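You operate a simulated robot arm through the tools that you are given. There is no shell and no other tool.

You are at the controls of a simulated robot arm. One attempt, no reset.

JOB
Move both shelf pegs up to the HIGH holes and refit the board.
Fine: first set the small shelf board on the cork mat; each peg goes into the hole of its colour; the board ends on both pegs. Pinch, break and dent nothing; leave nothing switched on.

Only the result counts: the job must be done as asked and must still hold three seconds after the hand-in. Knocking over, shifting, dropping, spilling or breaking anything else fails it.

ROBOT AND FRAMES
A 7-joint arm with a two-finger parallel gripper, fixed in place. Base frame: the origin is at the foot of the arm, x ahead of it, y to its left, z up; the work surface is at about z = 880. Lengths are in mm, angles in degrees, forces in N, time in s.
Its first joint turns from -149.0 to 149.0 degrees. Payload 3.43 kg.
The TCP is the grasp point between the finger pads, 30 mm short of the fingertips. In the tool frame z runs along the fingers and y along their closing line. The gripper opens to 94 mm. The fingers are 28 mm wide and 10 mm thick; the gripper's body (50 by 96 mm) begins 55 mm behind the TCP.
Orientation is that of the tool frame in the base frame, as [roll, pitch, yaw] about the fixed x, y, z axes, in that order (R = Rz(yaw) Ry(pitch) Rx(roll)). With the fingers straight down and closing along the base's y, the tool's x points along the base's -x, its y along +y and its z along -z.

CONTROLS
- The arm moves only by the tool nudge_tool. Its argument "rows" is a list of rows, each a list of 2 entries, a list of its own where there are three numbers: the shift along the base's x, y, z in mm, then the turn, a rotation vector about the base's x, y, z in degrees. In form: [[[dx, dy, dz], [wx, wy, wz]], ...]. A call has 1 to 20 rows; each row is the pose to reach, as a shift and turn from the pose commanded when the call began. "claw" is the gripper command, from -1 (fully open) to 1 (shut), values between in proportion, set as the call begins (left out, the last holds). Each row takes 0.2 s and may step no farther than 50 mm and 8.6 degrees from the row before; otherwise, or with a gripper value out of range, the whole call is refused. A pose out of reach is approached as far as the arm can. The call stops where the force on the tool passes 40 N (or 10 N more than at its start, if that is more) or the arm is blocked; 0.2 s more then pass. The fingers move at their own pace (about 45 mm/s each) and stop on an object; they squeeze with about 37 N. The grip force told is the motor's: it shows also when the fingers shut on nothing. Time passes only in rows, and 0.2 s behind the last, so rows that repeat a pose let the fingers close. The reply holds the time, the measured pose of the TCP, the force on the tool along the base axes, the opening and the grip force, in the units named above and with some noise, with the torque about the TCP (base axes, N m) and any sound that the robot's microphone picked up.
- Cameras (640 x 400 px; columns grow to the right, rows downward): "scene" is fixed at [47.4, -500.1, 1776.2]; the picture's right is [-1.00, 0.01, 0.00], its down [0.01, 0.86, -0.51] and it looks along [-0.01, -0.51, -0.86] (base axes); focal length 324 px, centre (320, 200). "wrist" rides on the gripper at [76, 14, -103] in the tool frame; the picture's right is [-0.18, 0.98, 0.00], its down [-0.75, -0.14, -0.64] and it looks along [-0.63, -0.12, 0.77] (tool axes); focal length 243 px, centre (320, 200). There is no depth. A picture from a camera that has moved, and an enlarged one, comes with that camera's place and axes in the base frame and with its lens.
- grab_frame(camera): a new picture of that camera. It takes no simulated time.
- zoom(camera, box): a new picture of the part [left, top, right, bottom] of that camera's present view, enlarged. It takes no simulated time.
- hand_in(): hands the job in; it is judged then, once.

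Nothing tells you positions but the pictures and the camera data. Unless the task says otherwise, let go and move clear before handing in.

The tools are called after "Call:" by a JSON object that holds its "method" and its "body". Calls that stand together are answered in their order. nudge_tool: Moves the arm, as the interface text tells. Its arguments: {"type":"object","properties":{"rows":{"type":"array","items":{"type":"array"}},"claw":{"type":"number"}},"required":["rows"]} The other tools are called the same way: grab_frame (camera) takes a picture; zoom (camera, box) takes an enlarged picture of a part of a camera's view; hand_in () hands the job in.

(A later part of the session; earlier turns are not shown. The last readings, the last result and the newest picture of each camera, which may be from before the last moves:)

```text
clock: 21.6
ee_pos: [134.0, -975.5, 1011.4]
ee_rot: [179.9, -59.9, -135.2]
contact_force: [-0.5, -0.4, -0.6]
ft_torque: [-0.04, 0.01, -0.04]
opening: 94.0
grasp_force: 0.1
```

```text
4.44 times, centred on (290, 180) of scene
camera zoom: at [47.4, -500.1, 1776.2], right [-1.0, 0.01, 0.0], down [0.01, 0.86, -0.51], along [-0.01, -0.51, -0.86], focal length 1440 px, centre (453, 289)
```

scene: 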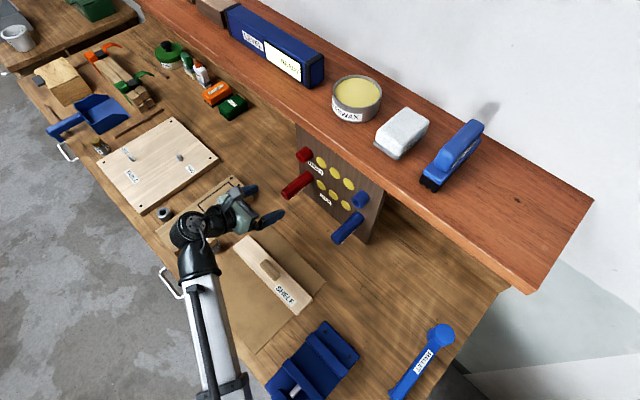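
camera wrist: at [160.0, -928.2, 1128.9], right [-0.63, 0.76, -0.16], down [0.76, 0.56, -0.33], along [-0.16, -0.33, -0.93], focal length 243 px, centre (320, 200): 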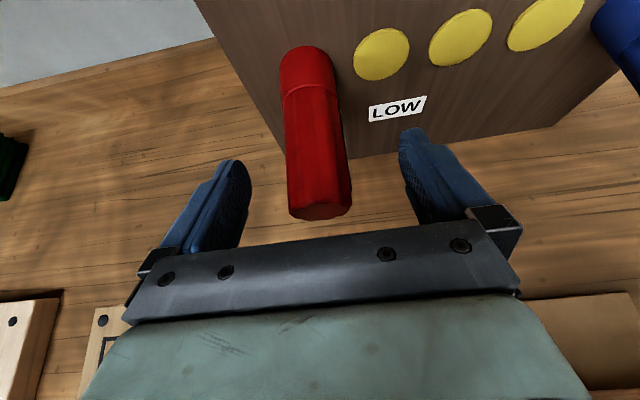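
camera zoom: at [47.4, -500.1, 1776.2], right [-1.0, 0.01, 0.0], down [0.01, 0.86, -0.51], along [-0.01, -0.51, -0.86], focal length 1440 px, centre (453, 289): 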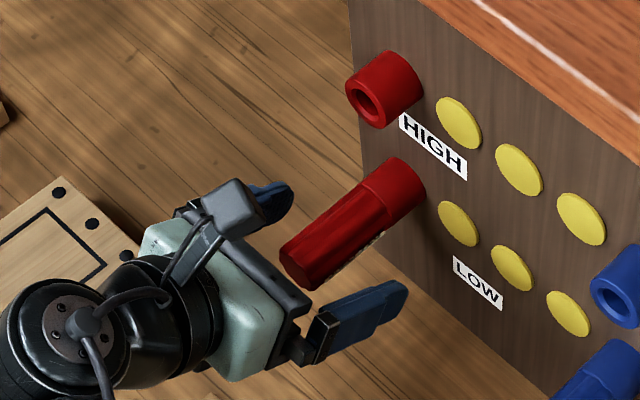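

The fingers straddle the red peg evenly. I'll take a reference close-up of the LOW collar for comparing with the HIGH one later, then close.

Call:
{"method": "zoom", "body": {"camera": "wrist", "box": [250, 20, 370, 110]}}

Call:
{"method": "nudge_tool", "body": {"rows": [[[0, 0, 0], [0, 0, 0]], [[0, 0, 0], [0, 0, 0]], [[0, 0, 0], [0, 0, 0]], [[0, 0, 0], [0, 0, 0]], [[0, 0, 0], [0, 0, 0]]], "claw": 1}}

Call:
{"method": "grab_frame", "body": {"camera": "wrist"}}

Call:
{"method": "zoom", "body": {"camera": "wrist", "box": [250, 20, 370, 110]}}

```text
4.44 times, centred on (310, 65) of wrist
camera zoom: at [160.0, -928.2, 1128.9], right [-0.63, 0.76, -0.16], down [0.76, 0.56, -0.33], along [-0.16, -0.33, -0.93], focal length 1078 px, centre (364, 800)
```

zoom: 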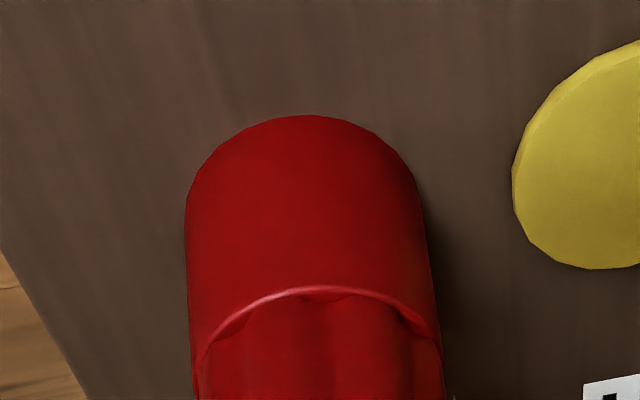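

```text
clock: 22.8
ee_pos: [134.1, -974.1, 1011.0]
ee_rot: [180.0, -60.0, -135.1]
contact_force: [0.4, -0.2, 0.0]
ft_torque: [-0.02, 0.03, 0.06]
opening: 35.1
grasp_force: 37.0
```

```text
taken
camera wrist: at [160.3, -928.0, 1129.0], right [-0.63, 0.76, -0.16], down [0.76, 0.56, -0.33], along [-0.16, -0.33, -0.93], focal length 243 px, centre (320, 200)
```

wrist: 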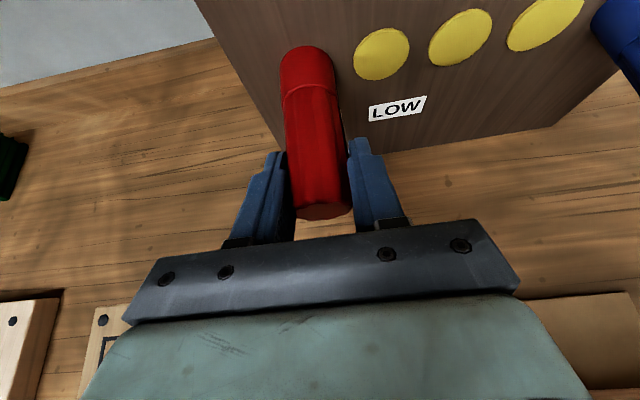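

```text
4.44 times, centred on (310, 65) of wrist
camera zoom: at [160.3, -928.0, 1129.0], right [-0.63, 0.76, -0.16], down [0.76, 0.56, -0.33], along [-0.16, -0.33, -0.93], focal length 1078 px, centre (364, 800)
```

zoom: 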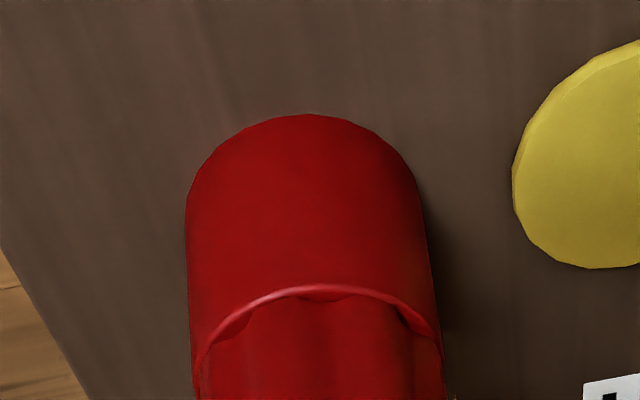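

The red peg is gripped at 35 mm. I'll pull gently straight out along the panel normal and watch the force.

Call:
{"method": "nudge_tool", "body": {"rows": [[[1.4, 1.4, 0], [0, 0, 0]], [[3.6, 3.5, 0], [0, 0, 0]], [[7.1, 7.0, 0], [0, 0, 0]]]}}

Call:
{"method": "zoom", "body": {"camera": "wrist", "box": [250, 20, 370, 110]}}

```text
clock: 23.6
ee_pos: [140.8, -967.0, 1012.2]
ee_rot: [-179.9, -59.9, -135.2]
contact_force: [-0.3, -0.4, -0.5]
ft_torque: [0.01, -0.05, -0.03]
opening: 35.1
grasp_force: 36.7
```

```text
4.44 times, centred on (310, 65) of wrist
camera zoom: at [167.4, -921.1, 1128.9], right [-0.63, 0.76, -0.16], down [0.76, 0.56, -0.33], along [-0.16, -0.33, -0.93], focal length 1078 px, centre (364, 800)
```

zoom: 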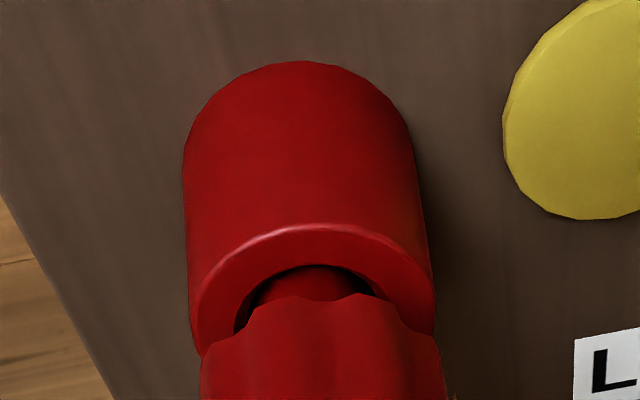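

It slides freely and the thinner stub is showing. I'll keep pulling until it is fully out.

Call:
{"method": "nudge_tool", "body": {"rows": [[[5, 4.95, 0], [0, 0, 0]], [[10, 9.9, 0], [0, 0, 0]], [[15, 14.85, 0], [0, 0, 0]], [[20, 19.8, 0], [0, 0, 0]]]}}

Call:
{"method": "grab_frame", "body": {"camera": "wrist"}}

Call:
{"method": "zoom", "body": {"camera": "wrist", "box": [250, 0, 370, 90]}}

```text
clock: 24.6
ee_pos: [160.4, -948.9, 1011.0]
ee_rot: [179.9, -60.0, -135.2]
contact_force: [-0.9, 1.0, -1.0]
ft_torque: [-0.02, 0.02, 0.0]
opening: 35.1
grasp_force: 37.4
```

```text
taken
camera wrist: at [187.0, -901.5, 1129.0], right [-0.63, 0.76, -0.16], down [0.76, 0.56, -0.33], along [-0.16, -0.33, -0.93], focal length 243 px, centre (320, 200)
```

wrist: 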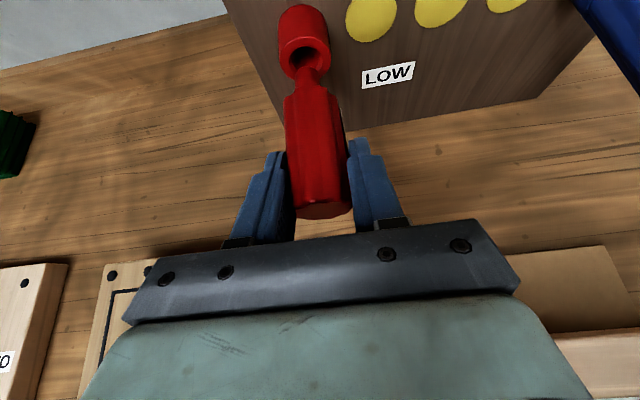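

```text
4.44 times, centred on (310, 45) of wrist
camera zoom: at [187.0, -901.5, 1129.0], right [-0.63, 0.76, -0.16], down [0.76, 0.56, -0.33], along [-0.16, -0.33, -0.93], focal length 1078 px, centre (364, 889)
```

zoom: 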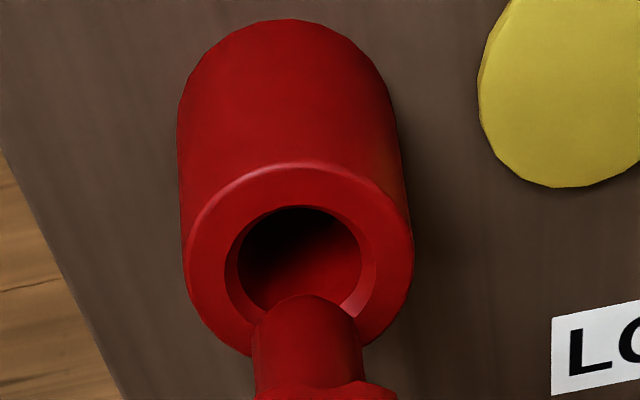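

The stub is about 28 mm long and has just cleared the LOW hole, with a visible chamfer and about 2 mm of clearance. I'll back off a little more and take a reference view of the empty LOW hole relative to the camera.

Call:
{"method": "nudge_tool", "body": {"rows": [[[7.1, 7.0, 0], [0, 0, 0]], [[10.7, 10.6, 0], [0, 0, 0]], [[10.7, 10.6, 0], [0, 0, 0]]]}}

Call:
{"method": "zoom", "body": {"camera": "wrist", "box": [250, 0, 370, 90]}}

Call:
{"method": "zoom", "body": {"camera": "scene", "box": [240, 135, 340, 225]}}

```text
clock: 25.4
ee_pos: [171.0, -938.3, 1013.2]
ee_rot: [-179.9, -59.9, -135.2]
contact_force: [0.4, -0.1, -0.5]
ft_torque: [-0.03, 0.01, -0.03]
opening: 35.1
grasp_force: 37.1
```

```text
4.44 times, centred on (310, 45) of wrist
camera zoom: at [198.2, -891.1, 1129.0], right [-0.63, 0.76, -0.16], down [0.76, 0.56, -0.33], along [-0.16, -0.33, -0.93], focal length 1078 px, centre (364, 889)
```

zoom: 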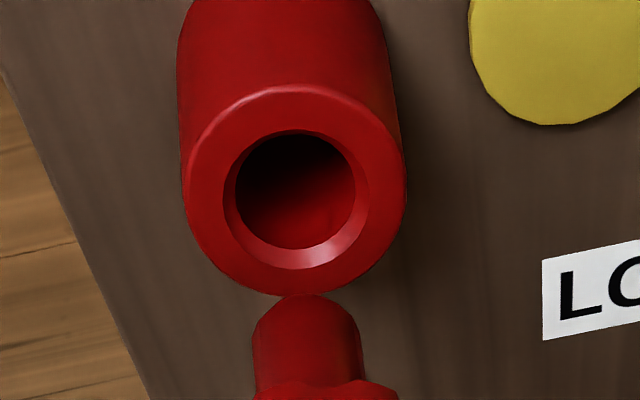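

```text
4.44 times, centred on (290, 180) of scene
camera zoom: at [47.4, -500.1, 1776.2], right [-1.0, 0.01, 0.0], down [0.01, 0.86, -0.51], along [-0.01, -0.51, -0.86], focal length 1440 px, centre (453, 289)
```

zoom: 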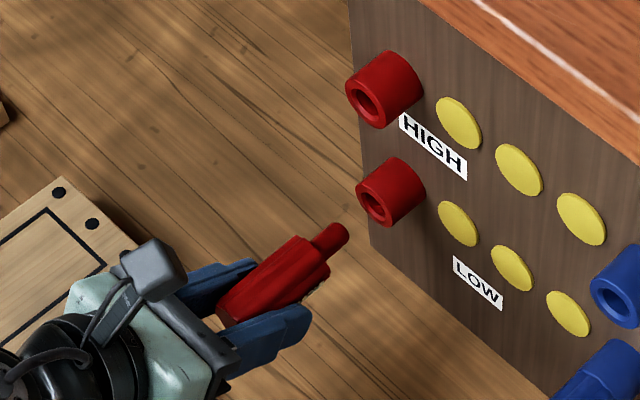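

The empty LOW hole is centred at about (296, 192) in this reference view. I'll raise by my estimated spacing of 107 mm and compare the HIGH hole's position in the identical view.

Call:
{"method": "nudge_tool", "body": {"rows": [[[0, 0, 30], [0, 0, 0]], [[0, 0, 65], [0, 0, 0]], [[0, 0, 95], [0, 0, 0]], [[0, 0, 107], [0, 0, 0]], [[0, 0, 107], [0, 0, 0]]]}}

Call:
{"method": "zoom", "body": {"camera": "wrist", "box": [250, 0, 370, 90]}}

Call:
{"method": "grab_frame", "body": {"camera": "wrist"}}

Call:
{"method": "zoom", "body": {"camera": "scene", "box": [240, 135, 340, 225]}}

```text
clock: 26.6
ee_pos: [171.7, -938.3, 1118.6]
ee_rot: [179.9, -59.9, -135.3]
contact_force: [0.1, -0.3, -1.2]
ft_torque: [0.01, -0.02, 0.03]
opening: 34.8
grasp_force: 36.1
```

```text
4.44 times, centred on (310, 45) of wrist
camera zoom: at [198.4, -891.3, 1236.2], right [-0.63, 0.76, -0.16], down [0.76, 0.56, -0.33], along [-0.16, -0.33, -0.93], focal length 1078 px, centre (364, 889)
```

zoom: 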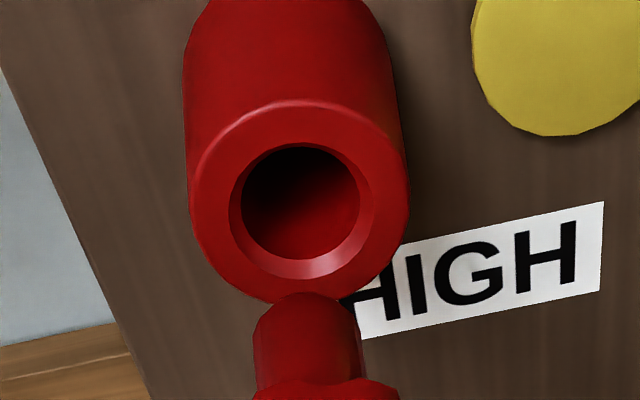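

```text
taken
camera wrist: at [198.4, -891.3, 1236.2], right [-0.63, 0.76, -0.16], down [0.76, 0.56, -0.33], along [-0.16, -0.33, -0.93], focal length 243 px, centre (320, 200)
```

wrist: 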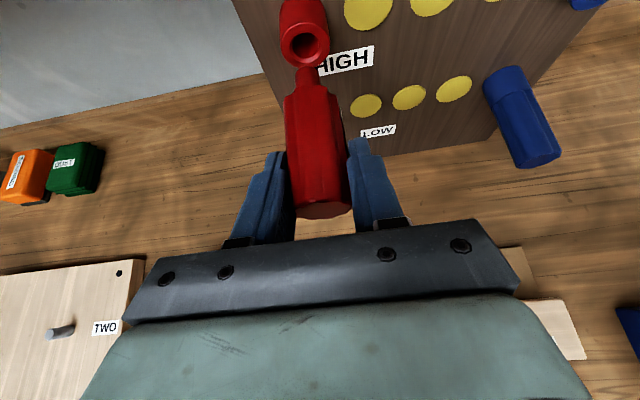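

```text
4.44 times, centred on (290, 180) of scene
camera zoom: at [47.4, -500.1, 1776.2], right [-1.0, 0.01, 0.0], down [0.01, 0.86, -0.51], along [-0.01, -0.51, -0.86], focal length 1440 px, centre (453, 289)
```

zoom: 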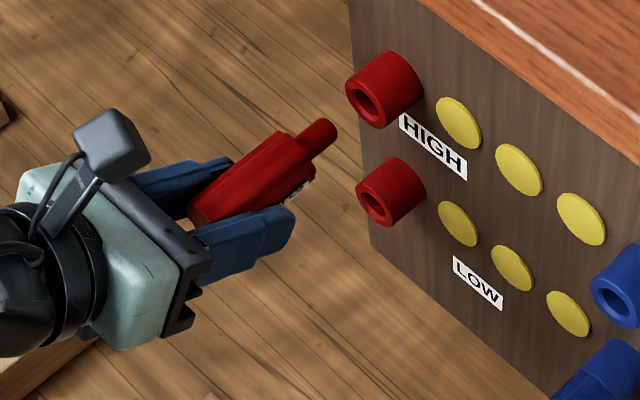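

The HIGH hole sits about 2 mm lower in this view than the reference, so the true spacing is about 105 mm. I'll correct and re-compare.

Call:
{"method": "nudge_tool", "body": {"rows": [[[-0.2, 0.2, -1.2], [0, 0, 0]], [[-0.2, 0.2, -2.2], [0, 0, 0]], [[-0.2, 0.2, -2.2], [0, 0, 0]]]}}

Call:
{"method": "zoom", "body": {"camera": "wrist", "box": [250, 0, 370, 90]}}

```text
clock: 27.4
ee_pos: [170.3, -937.8, 1117.7]
ee_rot: [-180.0, -59.9, -135.2]
contact_force: [-0.1, 0.0, -1.0]
ft_torque: [-0.03, 0.0, -0.01]
opening: 35.0
grasp_force: 37.3
```

```text
4.44 times, centred on (310, 45) of wrist
camera zoom: at [198.0, -890.9, 1234.0], right [-0.63, 0.76, -0.16], down [0.76, 0.56, -0.33], along [-0.16, -0.33, -0.93], focal length 1078 px, centre (364, 889)
```

zoom: 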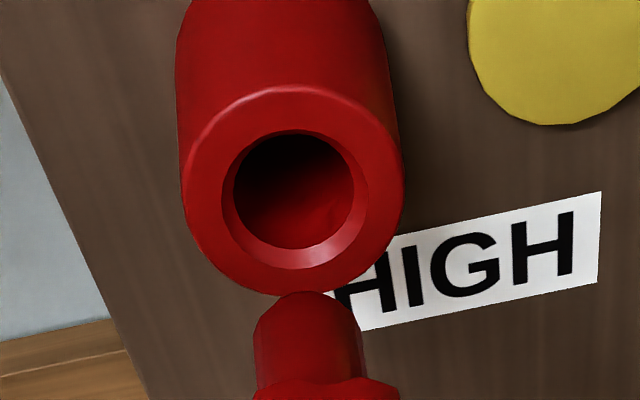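

The view now matches the LOW reference to within about 0.3 mm. I'll reverse the pull path, starting with a short advance to bring the stub to the hole mouth.

Call:
{"method": "nudge_tool", "body": {"rows": [[[-3.4, -3.7, 0], [0, 0, 0]], [[-7.0, -7.2, 0], [0, 0, 0]], [[-10.5, -10.8, 0], [0, 0, 0]], [[-12.6, -12.9, 0], [0, 0, 0]], [[-12.6, -12.9, 0], [0, 0, 0]]]}}

Call:
{"method": "zoom", "body": {"camera": "wrist", "box": [250, 0, 370, 90]}}

Call:
{"method": "zoom", "body": {"camera": "scene", "box": [260, 135, 330, 195]}}

```text
clock: 28.6
ee_pos: [158.5, -951.1, 1116.1]
ee_rot: [-179.9, -60.0, -135.2]
contact_force: [0.1, 0.8, -0.9]
ft_torque: [0.04, -0.01, -0.02]
opening: 34.5
grasp_force: 36.9
```

```text
4.44 times, centred on (310, 45) of wrist
camera zoom: at [185.4, -903.9, 1234.3], right [-0.63, 0.76, -0.16], down [0.76, 0.56, -0.33], along [-0.16, -0.33, -0.93], focal length 1078 px, centre (364, 889)
```

zoom: 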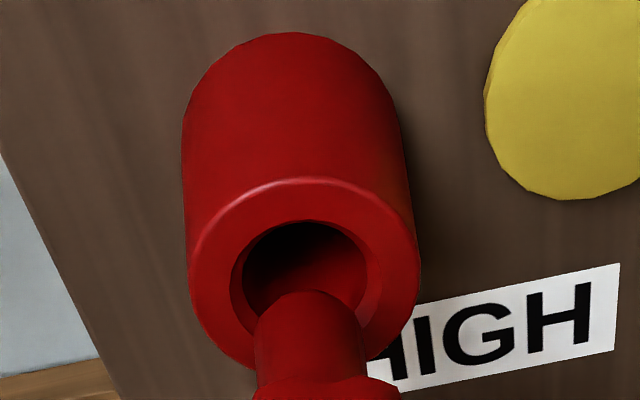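

```text
6.67 times, centred on (295, 165) of scene
camera zoom: at [47.4, -500.1, 1776.2], right [-1.0, 0.01, 0.0], down [0.01, 0.86, -0.51], along [-0.01, -0.51, -0.86], focal length 2161 px, centre (487, 433)
```

zoom: 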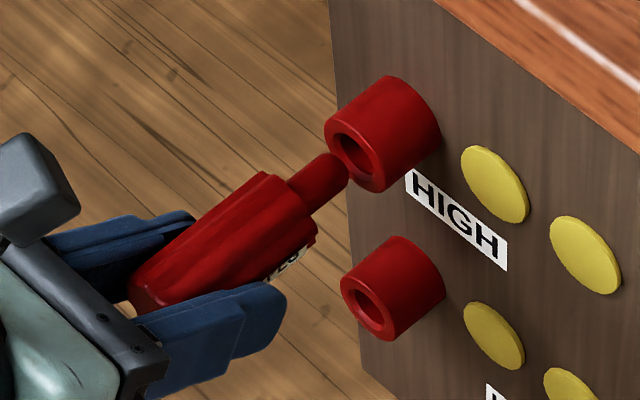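

The stub is right at the HIGH red hole's mouth and lines up in both views. I'll insert in small steps and watch for side forces.

Call:
{"method": "nudge_tool", "body": {"rows": [[[-1.8, -1.8, 0], [0, 0, 0]], [[-3.6, -3.5, 0], [0, 0, 0]], [[-5.4, -5.3, 0], [0, 0, 0]], [[-7.1, -7.0, 0], [0, 0, 0]]]}}

Call:
{"method": "zoom", "body": {"camera": "wrist", "box": [250, 0, 370, 90]}}

```text
clock: 29.6
ee_pos: [153.2, -956.9, 1116.8]
ee_rot: [-180.0, -59.9, -135.3]
contact_force: [0.3, -1.3, -1.3]
ft_torque: [0.06, 0.0, -0.01]
opening: 34.4
grasp_force: 37.1
```

```text
4.44 times, centred on (310, 45) of wrist
camera zoom: at [178.4, -910.9, 1233.7], right [-0.63, 0.76, -0.16], down [0.76, 0.56, -0.33], along [-0.16, -0.33, -0.93], focal length 1078 px, centre (364, 889)
```

zoom: 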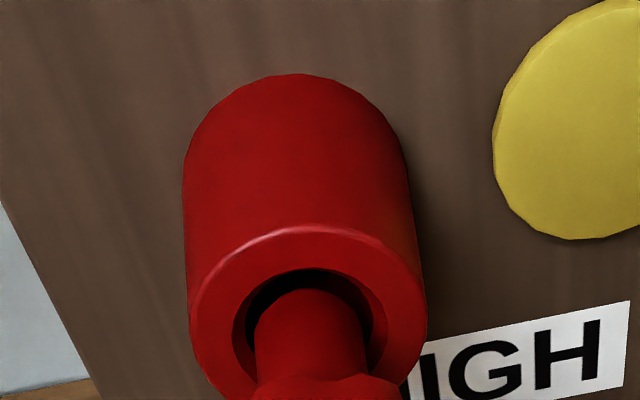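

The stub has entered the hole with no notable force. I'll continue to full depth.

Call:
{"method": "nudge_tool", "body": {"rows": [[[-2.5, -2.5, 0], [0, 0, 0]], [[-5.0, -5.0, 0], [0, 0, 0]], [[-7.5, -7.4, 0], [0, 0, 0]], [[-10.0, -9.9, 0], [0, 0, 0]], [[-12.5, -12.4, 0], [0, 0, 0]]]}}

Call:
{"method": "zoom", "body": {"camera": "wrist", "box": [250, 20, 370, 110]}}

```text
clock: 30.8
ee_pos: [138.3, -970.9, 1116.4]
ee_rot: [-180.0, -59.8, -135.2]
contact_force: [0.5, 0.5, -0.3]
ft_torque: [0.01, -0.01, 0.01]
opening: 34.3
grasp_force: 36.9
```

```text
4.44 times, centred on (310, 65) of wrist
camera zoom: at [165.6, -923.2, 1233.9], right [-0.63, 0.76, -0.16], down [0.76, 0.56, -0.33], along [-0.16, -0.33, -0.93], focal length 1078 px, centre (364, 800)
```

zoom: 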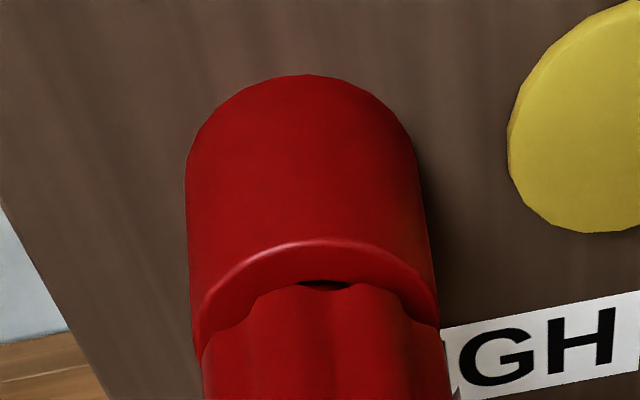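

A gap of about 7 mm remains to the collar face. I'll continue in fine steps until the peg shoulder seats.

Call:
{"method": "nudge_tool", "body": {"rows": [[[-1.4, -1.4, 0], [0, 0, 0]], [[-2.8, -2.8, 0], [0, 0, 0]], [[-4.0, -4.0, 0], [0, 0, 0]], [[-5.0, -4.9, 0], [0, 0, 0]]]}}

Call:
{"method": "zoom", "body": {"camera": "wrist", "box": [250, 20, 370, 110]}}

```text
clock: 31.8
ee_pos: [134.4, -973.5, 1116.0]
ee_rot: [-180.0, -59.9, -135.3]
contact_force: [2.0, 0.9, -1.6]
ft_torque: [0.09, -0.03, -0.04]
opening: 34.2
grasp_force: 36.9
```

```text
4.44 times, centred on (310, 65) of wrist
camera zoom: at [160.9, -927.9, 1233.8], right [-0.63, 0.76, -0.16], down [0.76, 0.56, -0.33], along [-0.16, -0.33, -0.93], focal length 1078 px, centre (364, 800)
```

zoom: 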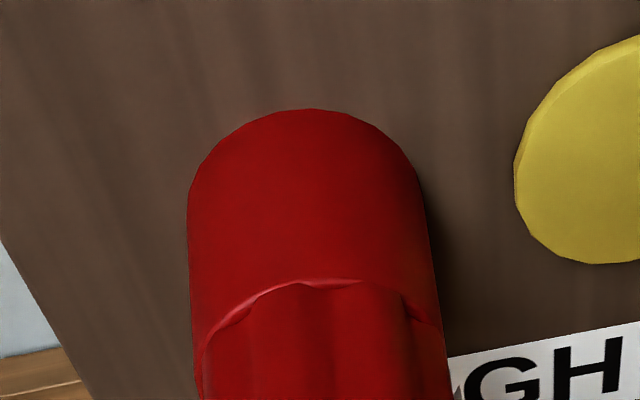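

The shoulder is touching, with about 2 N of force building. I'll press a hair more to confirm it's seated.

Call:
{"method": "nudge_tool", "body": {"rows": [[[-0.4, -0.4, 0], [0, 0, 0]], [[-0.7, -0.7, 0], [0, 0, 0]]]}}

Call:
{"method": "zoom", "body": {"camera": "wrist", "box": [250, 20, 370, 110]}}

```text
clock: 32.4
ee_pos: [134.6, -974.7, 1117.6]
ee_rot: [-180.0, -59.8, -135.2]
contact_force: [8.0, 8.5, -2.0]
ft_torque: [0.02, -0.02, -0.12]
opening: 34.2
grasp_force: 37.3
```

```text
4.44 times, centred on (310, 65) of wrist
camera zoom: at [160.9, -928.0, 1233.8], right [-0.63, 0.76, -0.16], down [0.76, 0.56, -0.33], along [-0.16, -0.33, -0.93], focal length 1078 px, centre (364, 800)
```

zoom: 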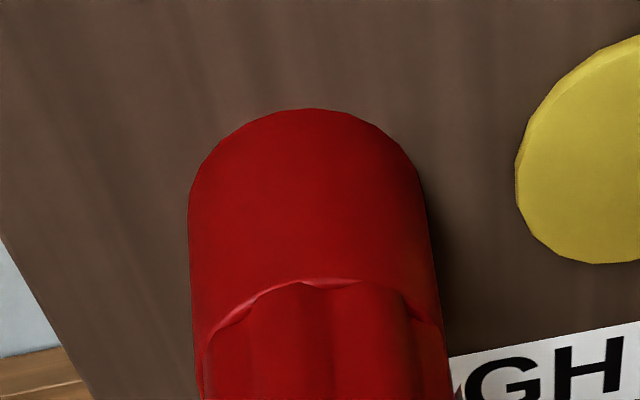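

It is seated: about 12 N along the normal with no further motion. I'll release the red peg.

Call:
{"method": "nudge_tool", "body": {"rows": [[[0, 0, 0], [0, 0, 0]], [[0, 0, 0], [0, 0, 0]], [[0, 0, 0], [0, 0, 0]], [[0, 0, 0], [0, 0, 0]], [[0, 0, 0], [0, 0, 0]]], "claw": -1}}

Call:
{"method": "grab_frame", "body": {"camera": "wrist"}}

Call:
{"method": "zoom", "body": {"camera": "wrist", "box": [250, 20, 370, 110]}}

Call:
{"method": "zoom", "body": {"camera": "scene", "box": [260, 135, 330, 195]}}

```text
clock: 33.6
ee_pos: [132.5, -975.0, 1116.3]
ee_rot: [-180.0, -59.9, -135.3]
contact_force: [0.3, -0.1, 0.5]
ft_torque: [-0.01, -0.02, -0.01]
opening: 94.0
grasp_force: 0.1
```

```text
taken
camera wrist: at [160.0, -928.7, 1233.8], right [-0.63, 0.76, -0.16], down [0.76, 0.56, -0.33], along [-0.16, -0.33, -0.93], focal length 243 px, centre (320, 200)
```

wrist: 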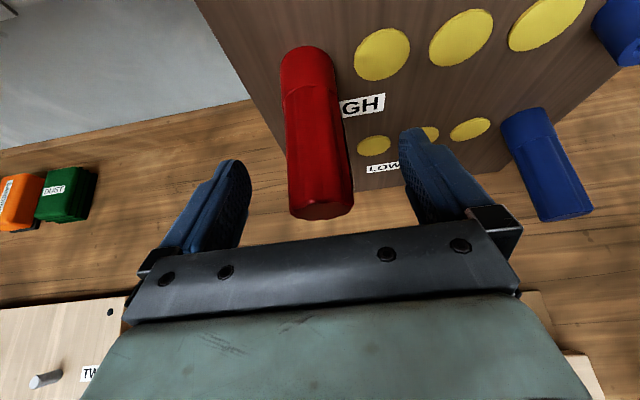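

```text
4.44 times, centred on (310, 65) of wrist
camera zoom: at [160.0, -928.7, 1233.8], right [-0.63, 0.76, -0.16], down [0.76, 0.56, -0.33], along [-0.16, -0.33, -0.93], focal length 1078 px, centre (364, 800)
```

zoom: 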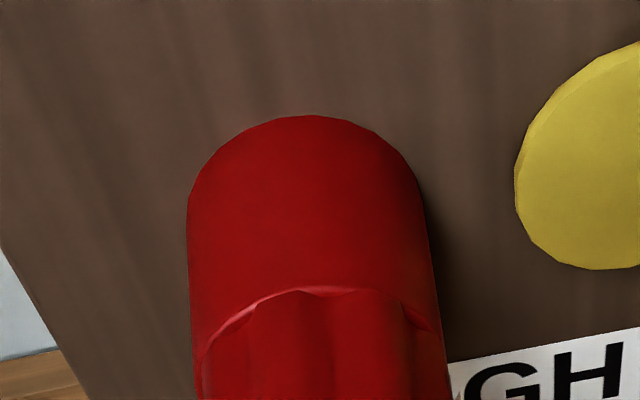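

```text
6.67 times, centred on (295, 165) of scene
camera zoom: at [47.4, -500.1, 1776.2], right [-1.0, 0.01, 0.0], down [0.01, 0.86, -0.51], along [-0.01, -0.51, -0.86], focal length 2161 px, centre (487, 433)
```

zoom: 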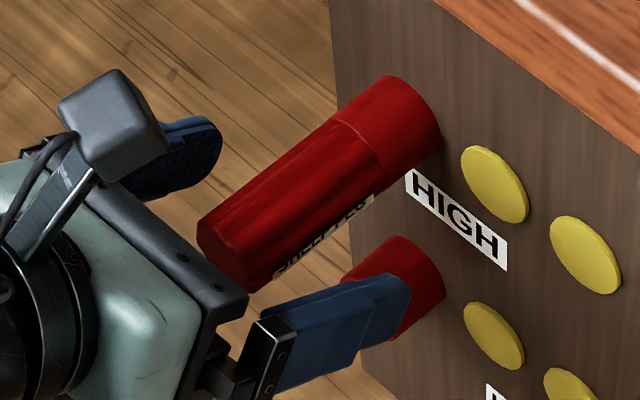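

The red peg is seated in the HIGH red hole and stays put on its own. I'll back out along the finger axis and move across to a standoff in front of the blue peg.

Call:
{"method": "nudge_tool", "body": {"rows": [[[12, 12, 10], [0, 0, 0]], [[31, 30.5, 25], [0, 0, 0]], [[46, 45.5, 37], [0, 0, 0]], [[61.9, 61.2, 50], [0, 0, 0]]]}}

Call:
{"method": "nudge_tool", "body": {"rows": [[[-27, 27, -20], [0, 0, 0]], [[-54, 54, -40], [0, 0, 0]], [[-81, 81, -60], [0, 0, 0]], [[-108, 108, -82], [0, 0, 0]], [[-133.6, 135.1, -104.8], [0, 0, 0]], [[-133.6, 135.1, -104.8], [0, 0, 0]]]}}

Call:
{"method": "grab_frame", "body": {"camera": "wrist"}}

Call:
{"method": "zoom", "body": {"camera": "wrist", "box": [220, 0, 420, 160]}}

Call:
{"method": "grab_frame", "body": {"camera": "scene"}}

```text
clock: 34.6
ee_pos: [196.8, -914.1, 1167.6]
ee_rot: [180.0, -59.9, -135.3]
contact_force: [0.2, -1.5, -0.5]
ft_torque: [0.0, -0.02, -0.01]
opening: 94.1
grasp_force: 0.0
```

```text
clock: 36.0
ee_pos: [61.5, -778.4, 1062.1]
ee_rot: [-180.0, -60.1, -135.2]
contact_force: [-0.2, -0.3, 0.2]
ft_torque: [-0.03, -0.04, -0.01]
opening: 94.1
grasp_force: 0.1
```

```text
taken
camera wrist: at [88.1, -731.9, 1179.4], right [-0.63, 0.76, -0.16], down [0.76, 0.56, -0.33], along [-0.16, -0.33, -0.93], focal length 243 px, centre (320, 200)
```

wrist: 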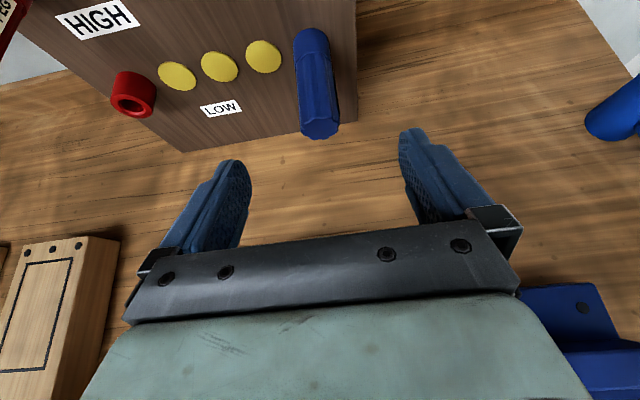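

```text
2.50 times, centred on (320, 80) of wrist
camera zoom: at [88.1, -731.9, 1179.4], right [-0.63, 0.76, -0.16], down [0.76, 0.56, -0.33], along [-0.16, -0.33, -0.93], focal length 606 px, centre (320, 500)
```

zoom: 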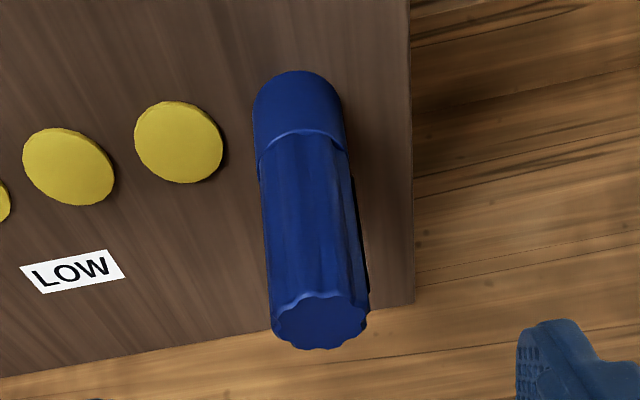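

```text
taken
```

scene: 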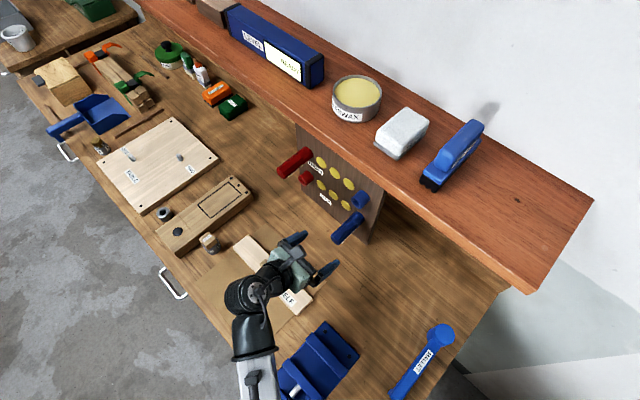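

The blue peg appears in exactly the same image position as the red one did from its standoff. I'll make the same approach.

Call:
{"method": "nudge_tool", "body": {"rows": [[[-15, -15, -12.5], [0, 0, 0]], [[-30, -30, -25], [0, 0, 0]], [[-46, -45.5, -37.5], [0, 0, 0]], [[-61.6, -60.9, -50], [0, 0, 0]], [[-61.6, -60.9, -50], [0, 0, 0]]]}}

Call:
{"method": "grab_frame", "body": {"camera": "wrist"}}

Call:
{"method": "zoom", "body": {"camera": "wrist", "box": [250, 20, 370, 110]}}

```text
clock: 37.2
ee_pos: [-1.9, -841.1, 1010.8]
ee_rot: [180.0, -60.1, -135.2]
contact_force: [0.2, -1.0, -0.3]
ft_torque: [0.02, 0.0, 0.01]
opening: 94.0
grasp_force: 0.1
```

```text
taken
camera wrist: at [25.7, -793.8, 1128.9], right [-0.63, 0.76, -0.16], down [0.76, 0.56, -0.33], along [-0.16, -0.33, -0.93], focal length 243 px, centre (320, 200)
```

wrist: 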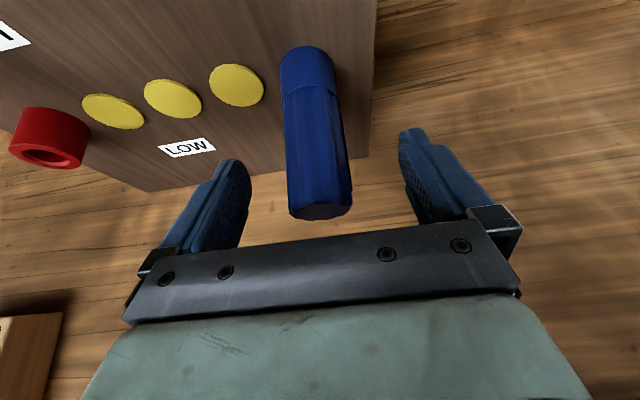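

```text
4.44 times, centred on (310, 65) of wrist
camera zoom: at [25.7, -793.8, 1128.9], right [-0.63, 0.76, -0.16], down [0.76, 0.56, -0.33], along [-0.16, -0.33, -0.93], focal length 1078 px, centre (364, 800)
```

zoom: 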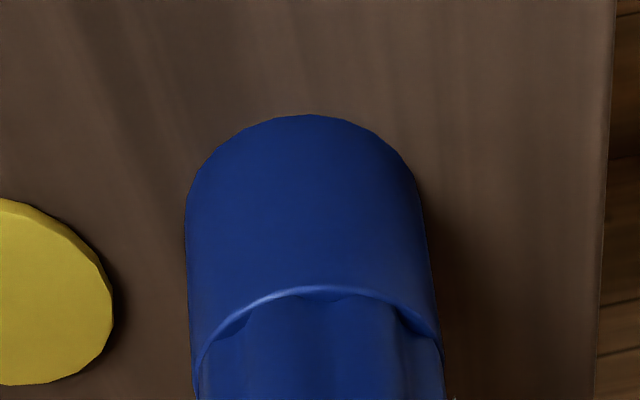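

The blue peg is positioned identically to the red one in the gripper view. I'll close on it.

Call:
{"method": "nudge_tool", "body": {"rows": [[[0, 0, 0], [0, 0, 0]], [[0, 0, 0], [0, 0, 0]], [[0, 0, 0], [0, 0, 0]], [[0, 0, 0], [0, 0, 0]], [[0, 0, 0], [0, 0, 0]]], "claw": 1}}

Call:
{"method": "nudge_tool", "body": {"rows": [[[1.4, 1.4, 0], [0, 0, 0]], [[3.6, 3.5, 0], [0, 0, 0]], [[7.1, 7.0, 0], [0, 0, 0]]]}}

Call:
{"method": "zoom", "body": {"camera": "wrist", "box": [250, 20, 370, 110]}}

```text
clock: 38.4
ee_pos: [-0.4, -841.3, 1011.1]
ee_rot: [179.9, -60.0, -135.1]
contact_force: [1.6, 0.7, 1.1]
ft_torque: [-0.03, 0.0, 0.07]
opening: 35.0
grasp_force: 37.4
```

```text
clock: 39.2
ee_pos: [6.6, -832.9, 1011.0]
ee_rot: [179.9, -59.8, -135.2]
contact_force: [0.2, -0.8, -0.3]
ft_torque: [-0.03, -0.02, 0.0]
opening: 35.2
grasp_force: 37.3
```

```text
4.44 times, centred on (310, 65) of wrist
camera zoom: at [33.3, -785.9, 1128.8], right [-0.63, 0.76, -0.16], down [0.76, 0.56, -0.33], along [-0.16, -0.33, -0.93], focal length 1078 px, centre (364, 800)
```

zoom: 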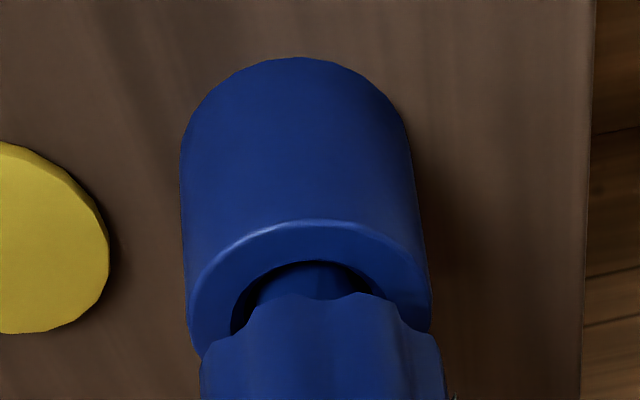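

The blue peg is sliding out the same way as the red one did. I'll pull it fully clear and take the reference view of the LOW blue hole.

Call:
{"method": "nudge_tool", "body": {"rows": [[[5, 4.95, 0], [0, 0, 0]], [[10, 9.9, 0], [0, 0, 0]], [[15, 14.85, 0], [0, 0, 0]], [[20, 19.8, 0], [0, 0, 0]], [[25, 24.7, 0], [0, 0, 0]], [[30.7, 30.4, 0], [0, 0, 0]], [[30.7, 30.4, 0], [0, 0, 0]]]}}

Call:
{"method": "zoom", "body": {"camera": "wrist", "box": [250, 0, 370, 90]}}

Call:
{"method": "grab_frame", "body": {"camera": "wrist"}}

```text
clock: 40.8
ee_pos: [38.3, -803.8, 1012.7]
ee_rot: [180.0, -60.0, -135.3]
contact_force: [0.5, -1.0, -0.7]
ft_torque: [0.03, 0.0, 0.03]
opening: 34.9
grasp_force: 36.9
```

```text
4.44 times, centred on (310, 45) of wrist
camera zoom: at [64.5, -755.9, 1129.0], right [-0.63, 0.76, -0.16], down [0.76, 0.56, -0.33], along [-0.16, -0.33, -0.93], focal length 1078 px, centre (364, 889)
```

zoom: 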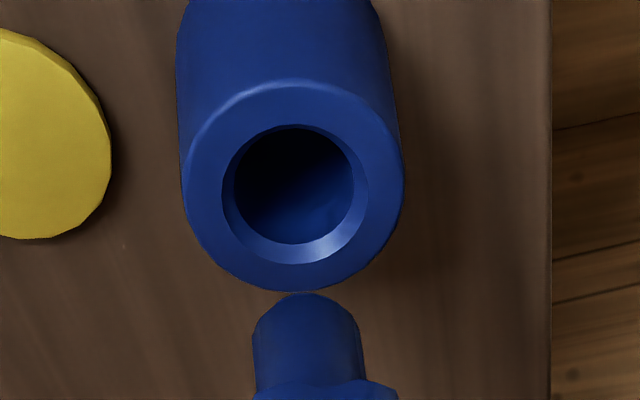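

```text
taken
camera wrist: at [64.5, -755.9, 1129.0], right [-0.63, 0.76, -0.16], down [0.76, 0.56, -0.33], along [-0.16, -0.33, -0.93], focal length 243 px, centre (320, 200)
```

wrist: 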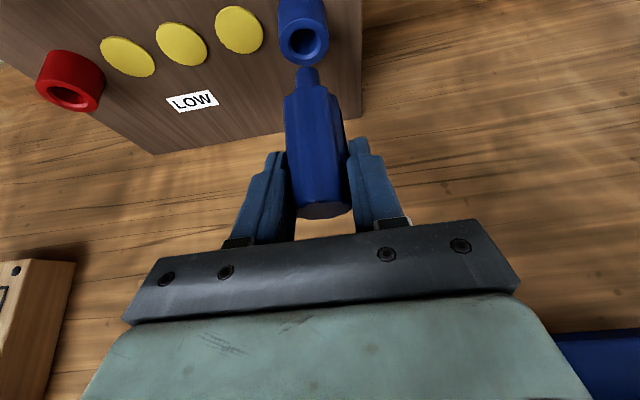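

The reference for the blue LOW hole is centred at about (294, 189). I'll raise by the same 104.8 mm and compare with the HIGH blue hole.

Call:
{"method": "nudge_tool", "body": {"rows": [[[0, 0, 30], [0, 0, 0]], [[0, 0, 65], [0, 0, 0]], [[0, 0, 95], [0, 0, 0]], [[0, 0, 104.8], [0, 0, 0]], [[0, 0, 104.8], [0, 0, 0]]]}}

Call:
{"method": "zoom", "body": {"camera": "wrist", "box": [250, 0, 370, 90]}}

Call:
{"method": "grab_frame", "body": {"camera": "scene"}}

```text
clock: 42.0
ee_pos: [37.4, -803.5, 1116.5]
ee_rot: [179.9, -59.9, -135.2]
contact_force: [0.5, -0.4, -0.7]
ft_torque: [0.0, -0.01, 0.01]
opening: 34.7
grasp_force: 36.8
```

```text
4.44 times, centred on (310, 45) of wrist
camera zoom: at [64.7, -756.1, 1234.7], right [-0.63, 0.76, -0.16], down [0.76, 0.56, -0.33], along [-0.16, -0.33, -0.93], focal length 1078 px, centre (364, 889)
```

zoom: 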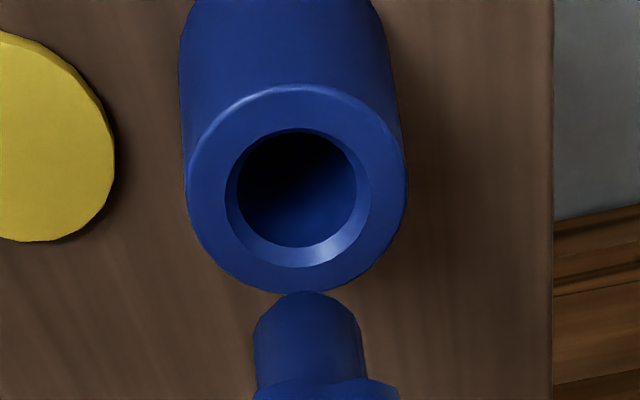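

```text
taken
```

scene: 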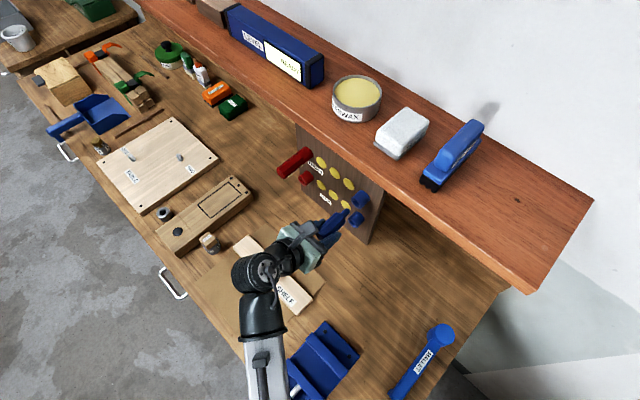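

The offset here is only about half a millimetre. I'll apply that small correction and bring the blue stub to the hole mouth.

Call:
{"method": "nudge_tool", "body": {"rows": [[[-0.3, 0.3, -0.4], [0, 0, 0]], [[-3.8, -3.2, -0.4], [0, 0, 0]], [[-7.4, -6.7, -0.4], [0, 0, 0]], [[-11, -10.3, -0.4], [0, 0, 0]], [[-13.1, -12.4, -0.4], [0, 0, 0]], [[-13.1, -12.4, -0.4], [0, 0, 0]]]}}

Call:
{"method": "zoom", "body": {"camera": "wrist", "box": [250, 0, 370, 90]}}

Call:
{"method": "zoom", "body": {"camera": "scene", "box": [310, 175, 380, 235]}}

```text
clock: 43.4
ee_pos: [26.1, -815.2, 1116.1]
ee_rot: [180.0, -59.9, -135.2]
contact_force: [0.1, -0.2, -1.0]
ft_torque: [0.05, -0.01, 0.02]
opening: 34.8
grasp_force: 37.3
```

```text
4.44 times, centred on (310, 45) of wrist
camera zoom: at [51.4, -768.4, 1233.2], right [-0.63, 0.76, -0.16], down [0.76, 0.56, -0.33], along [-0.16, -0.33, -0.93], focal length 1078 px, centre (364, 889)
```

zoom: 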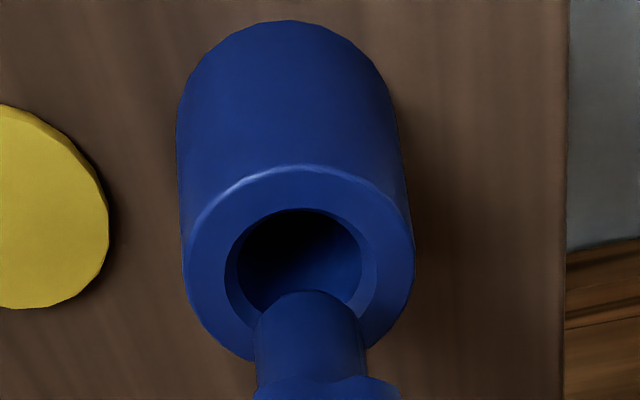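

```text
6.67 times, centred on (345, 205) of scene
camera zoom: at [47.4, -500.1, 1776.2], right [-1.0, 0.01, 0.0], down [0.01, 0.86, -0.51], along [-0.01, -0.51, -0.86], focal length 2161 px, centre (153, 167)
```

zoom: 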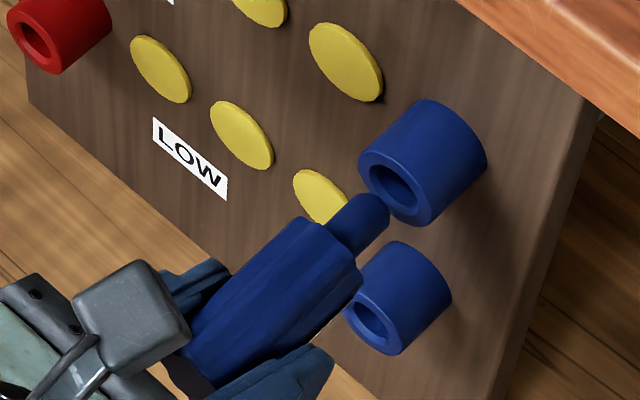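

The stub is at the mouth, about 0.4 mm off laterally. I'll trim that and insert in small steps.

Call:
{"method": "nudge_tool", "body": {"rows": [[[0.25, -0.25, 0], [0, 0, 0]], [[-1.5, -2.0, 0], [0, 0, 0]], [[-3.3, -3.8, 0], [0, 0, 0]], [[-5.1, -5.5, 0], [0, 0, 0]], [[-6.9, -7.2, 0], [0, 0, 0]]]}}

Call:
{"method": "zoom", "body": {"camera": "wrist", "box": [250, 0, 370, 90]}}

```text
clock: 44.6
ee_pos: [17.2, -823.3, 1115.7]
ee_rot: [180.0, -60.0, -135.2]
contact_force: [-0.1, 0.5, -0.3]
ft_torque: [0.01, 0.02, 0.02]
opening: 34.5
grasp_force: 36.8
```

```text
4.44 times, centred on (310, 45) of wrist
camera zoom: at [44.2, -775.8, 1233.7], right [-0.63, 0.76, -0.16], down [0.76, 0.56, -0.33], along [-0.16, -0.33, -0.93], focal length 1078 px, centre (364, 889)
```

zoom: 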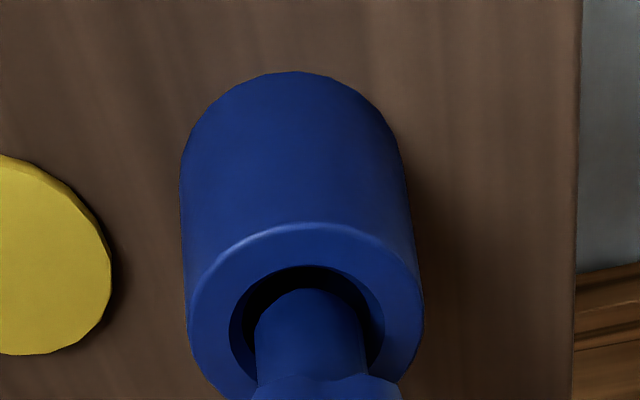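

The blue stub is inside the hole, centred, with no side load. I'll continue to depth.

Call:
{"method": "nudge_tool", "body": {"rows": [[[-2.5, -2.5, 0], [0, 0, 0]], [[-5.0, -5.0, 0], [0, 0, 0]], [[-7.5, -7.4, 0], [0, 0, 0]], [[-10.0, -9.9, 0], [0, 0, 0]], [[-12.5, -12.4, 0], [0, 0, 0]]]}}

Call:
{"method": "nudge_tool", "body": {"rows": [[[-1.4, -1.4, 0], [0, 0, 0]], [[-2.8, -2.8, 0], [0, 0, 0]], [[-4.0, -4.0, 0], [0, 0, 0]], [[-5.0, -4.9, 0], [0, 0, 0]]]}}

Call:
{"method": "zoom", "body": {"camera": "wrist", "box": [250, 20, 370, 110]}}

```text
clock: 45.8
ee_pos: [5.1, -835.1, 1116.5]
ee_rot: [180.0, -60.0, -135.0]
contact_force: [0.4, 0.2, -0.7]
ft_torque: [0.01, 0.02, -0.01]
opening: 34.5
grasp_force: 36.5
```

```text
clock: 46.8
ee_pos: [0.4, -839.5, 1115.7]
ee_rot: [180.0, -60.0, -135.3]
contact_force: [1.9, 2.0, -0.8]
ft_torque: [0.01, -0.03, 0.04]
opening: 34.1
grasp_force: 37.1
```

```text
4.44 times, centred on (310, 65) of wrist
camera zoom: at [27.1, -793.0, 1233.6], right [-0.63, 0.76, -0.16], down [0.76, 0.56, -0.33], along [-0.16, -0.33, -0.93], focal length 1078 px, centre (364, 800)
```

zoom: 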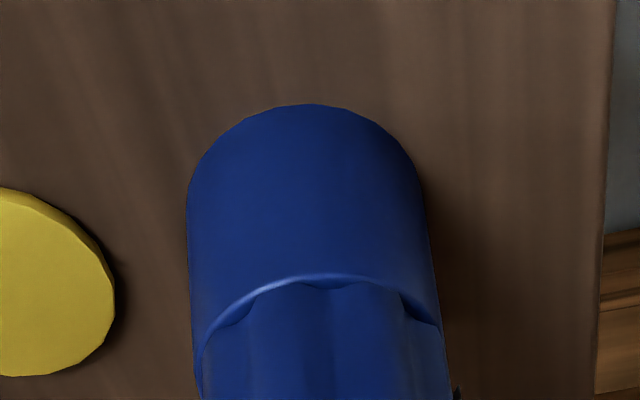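

The blue shoulder is at the collar, with about 3 N. I'll press slightly to seat it, as with the red, and then release.

Call:
{"method": "nudge_tool", "body": {"rows": [[[-0.4, -0.4, 0], [0, 0, 0]], [[-0.7, -0.7, 0], [0, 0, 0]]]}}

Call:
{"method": "nudge_tool", "body": {"rows": [[[0, 0, 0], [0, 0, 0]], [[0, 0, 0], [0, 0, 0]], [[0, 0, 0], [0, 0, 0]], [[0, 0, 0], [0, 0, 0]], [[0, 0, 0], [0, 0, 0]]], "claw": -1}}

Call:
{"method": "zoom", "body": {"camera": "wrist", "box": [250, 20, 370, 110]}}

Call:
{"method": "grab_frame", "body": {"camera": "wrist"}}

Call:
{"method": "zoom", "body": {"camera": "scene", "box": [265, 135, 385, 255]}}

```text
clock: 47.4
ee_pos: [0.4, -840.6, 1117.0]
ee_rot: [-180.0, -59.9, -135.2]
contact_force: [2.3, 2.4, -1.6]
ft_torque: [0.04, 0.0, -0.03]
opening: 34.1
grasp_force: 36.8
```

```text
clock: 48.6
ee_pos: [1.2, -840.2, 1116.3]
ee_rot: [-179.9, -60.0, -135.3]
contact_force: [0.4, -0.7, 0.7]
ft_torque: [0.0, 0.01, -0.02]
opening: 94.0
grasp_force: 0.1
```

```text
4.44 times, centred on (310, 65) of wrist
camera zoom: at [26.6, -793.6, 1233.7], right [-0.63, 0.76, -0.16], down [0.76, 0.56, -0.33], along [-0.16, -0.33, -0.93], focal length 1078 px, centre (364, 800)
```

zoom: 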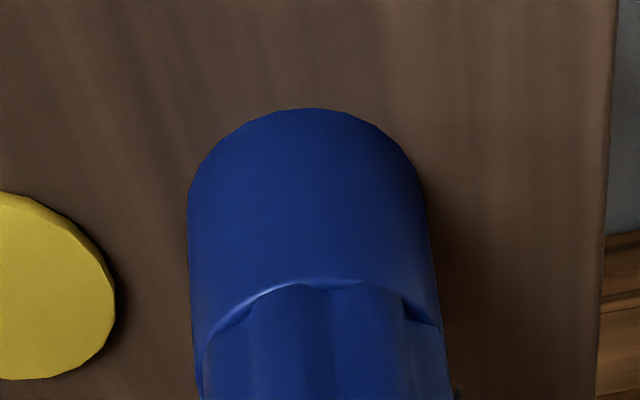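

```text
taken
camera wrist: at [26.6, -793.6, 1233.7], right [-0.63, 0.76, -0.16], down [0.76, 0.56, -0.33], along [-0.16, -0.33, -0.93], focal length 243 px, centre (320, 200)
```

wrist: 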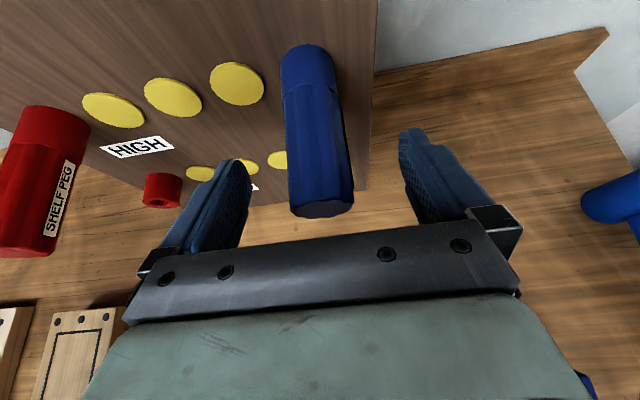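

```text
3.33 times, centred on (325, 195) of scene
camera zoom: at [47.4, -500.1, 1776.2], right [-1.0, 0.01, 0.0], down [0.01, 0.86, -0.51], along [-0.01, -0.51, -0.86], focal length 1080 px, centre (303, 217)
```

zoom: 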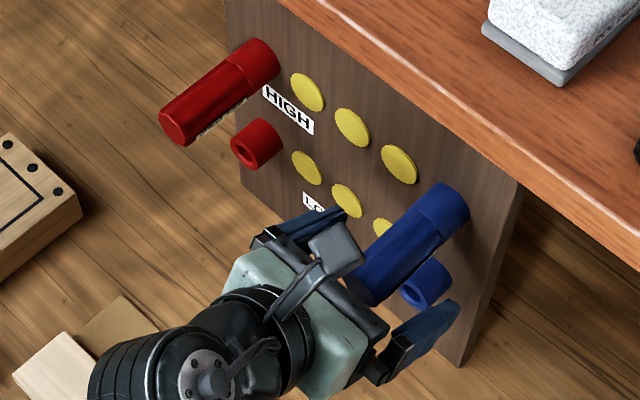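

Both pegs are in HIGH holes of their own colour. The blue showed less end force than the red, so I'll regrip and press once more to confirm it's fully seated.

Call:
{"method": "nudge_tool", "body": {"rows": [[[0, 0, 0], [0, 0, 0]], [[0, 0, 0], [0, 0, 0]], [[0, 0, 0], [0, 0, 0]], [[0, 0, 0], [0, 0, 0]], [[0, 0, 0], [0, 0, 0]]], "claw": 1}}

Call:
{"method": "nudge_tool", "body": {"rows": [[[-0.4, -0.4, 0], [0, 0, 0]], [[-0.8, -0.8, 0], [0, 0, 0]]]}}

```text
clock: 49.8
ee_pos: [-0.1, -839.9, 1117.3]
ee_rot: [180.0, -60.1, -135.2]
contact_force: [-0.7, -0.5, 0.6]
ft_torque: [-0.06, 0.02, 0.01]
opening: 34.4
grasp_force: 37.2
```

```text
clock: 50.4
ee_pos: [0.9, -840.8, 1116.9]
ee_rot: [179.9, -59.9, -135.2]
contact_force: [6.4, 8.0, 1.6]
ft_torque: [-0.07, 0.04, -0.06]
opening: 34.4
grasp_force: 37.2
```

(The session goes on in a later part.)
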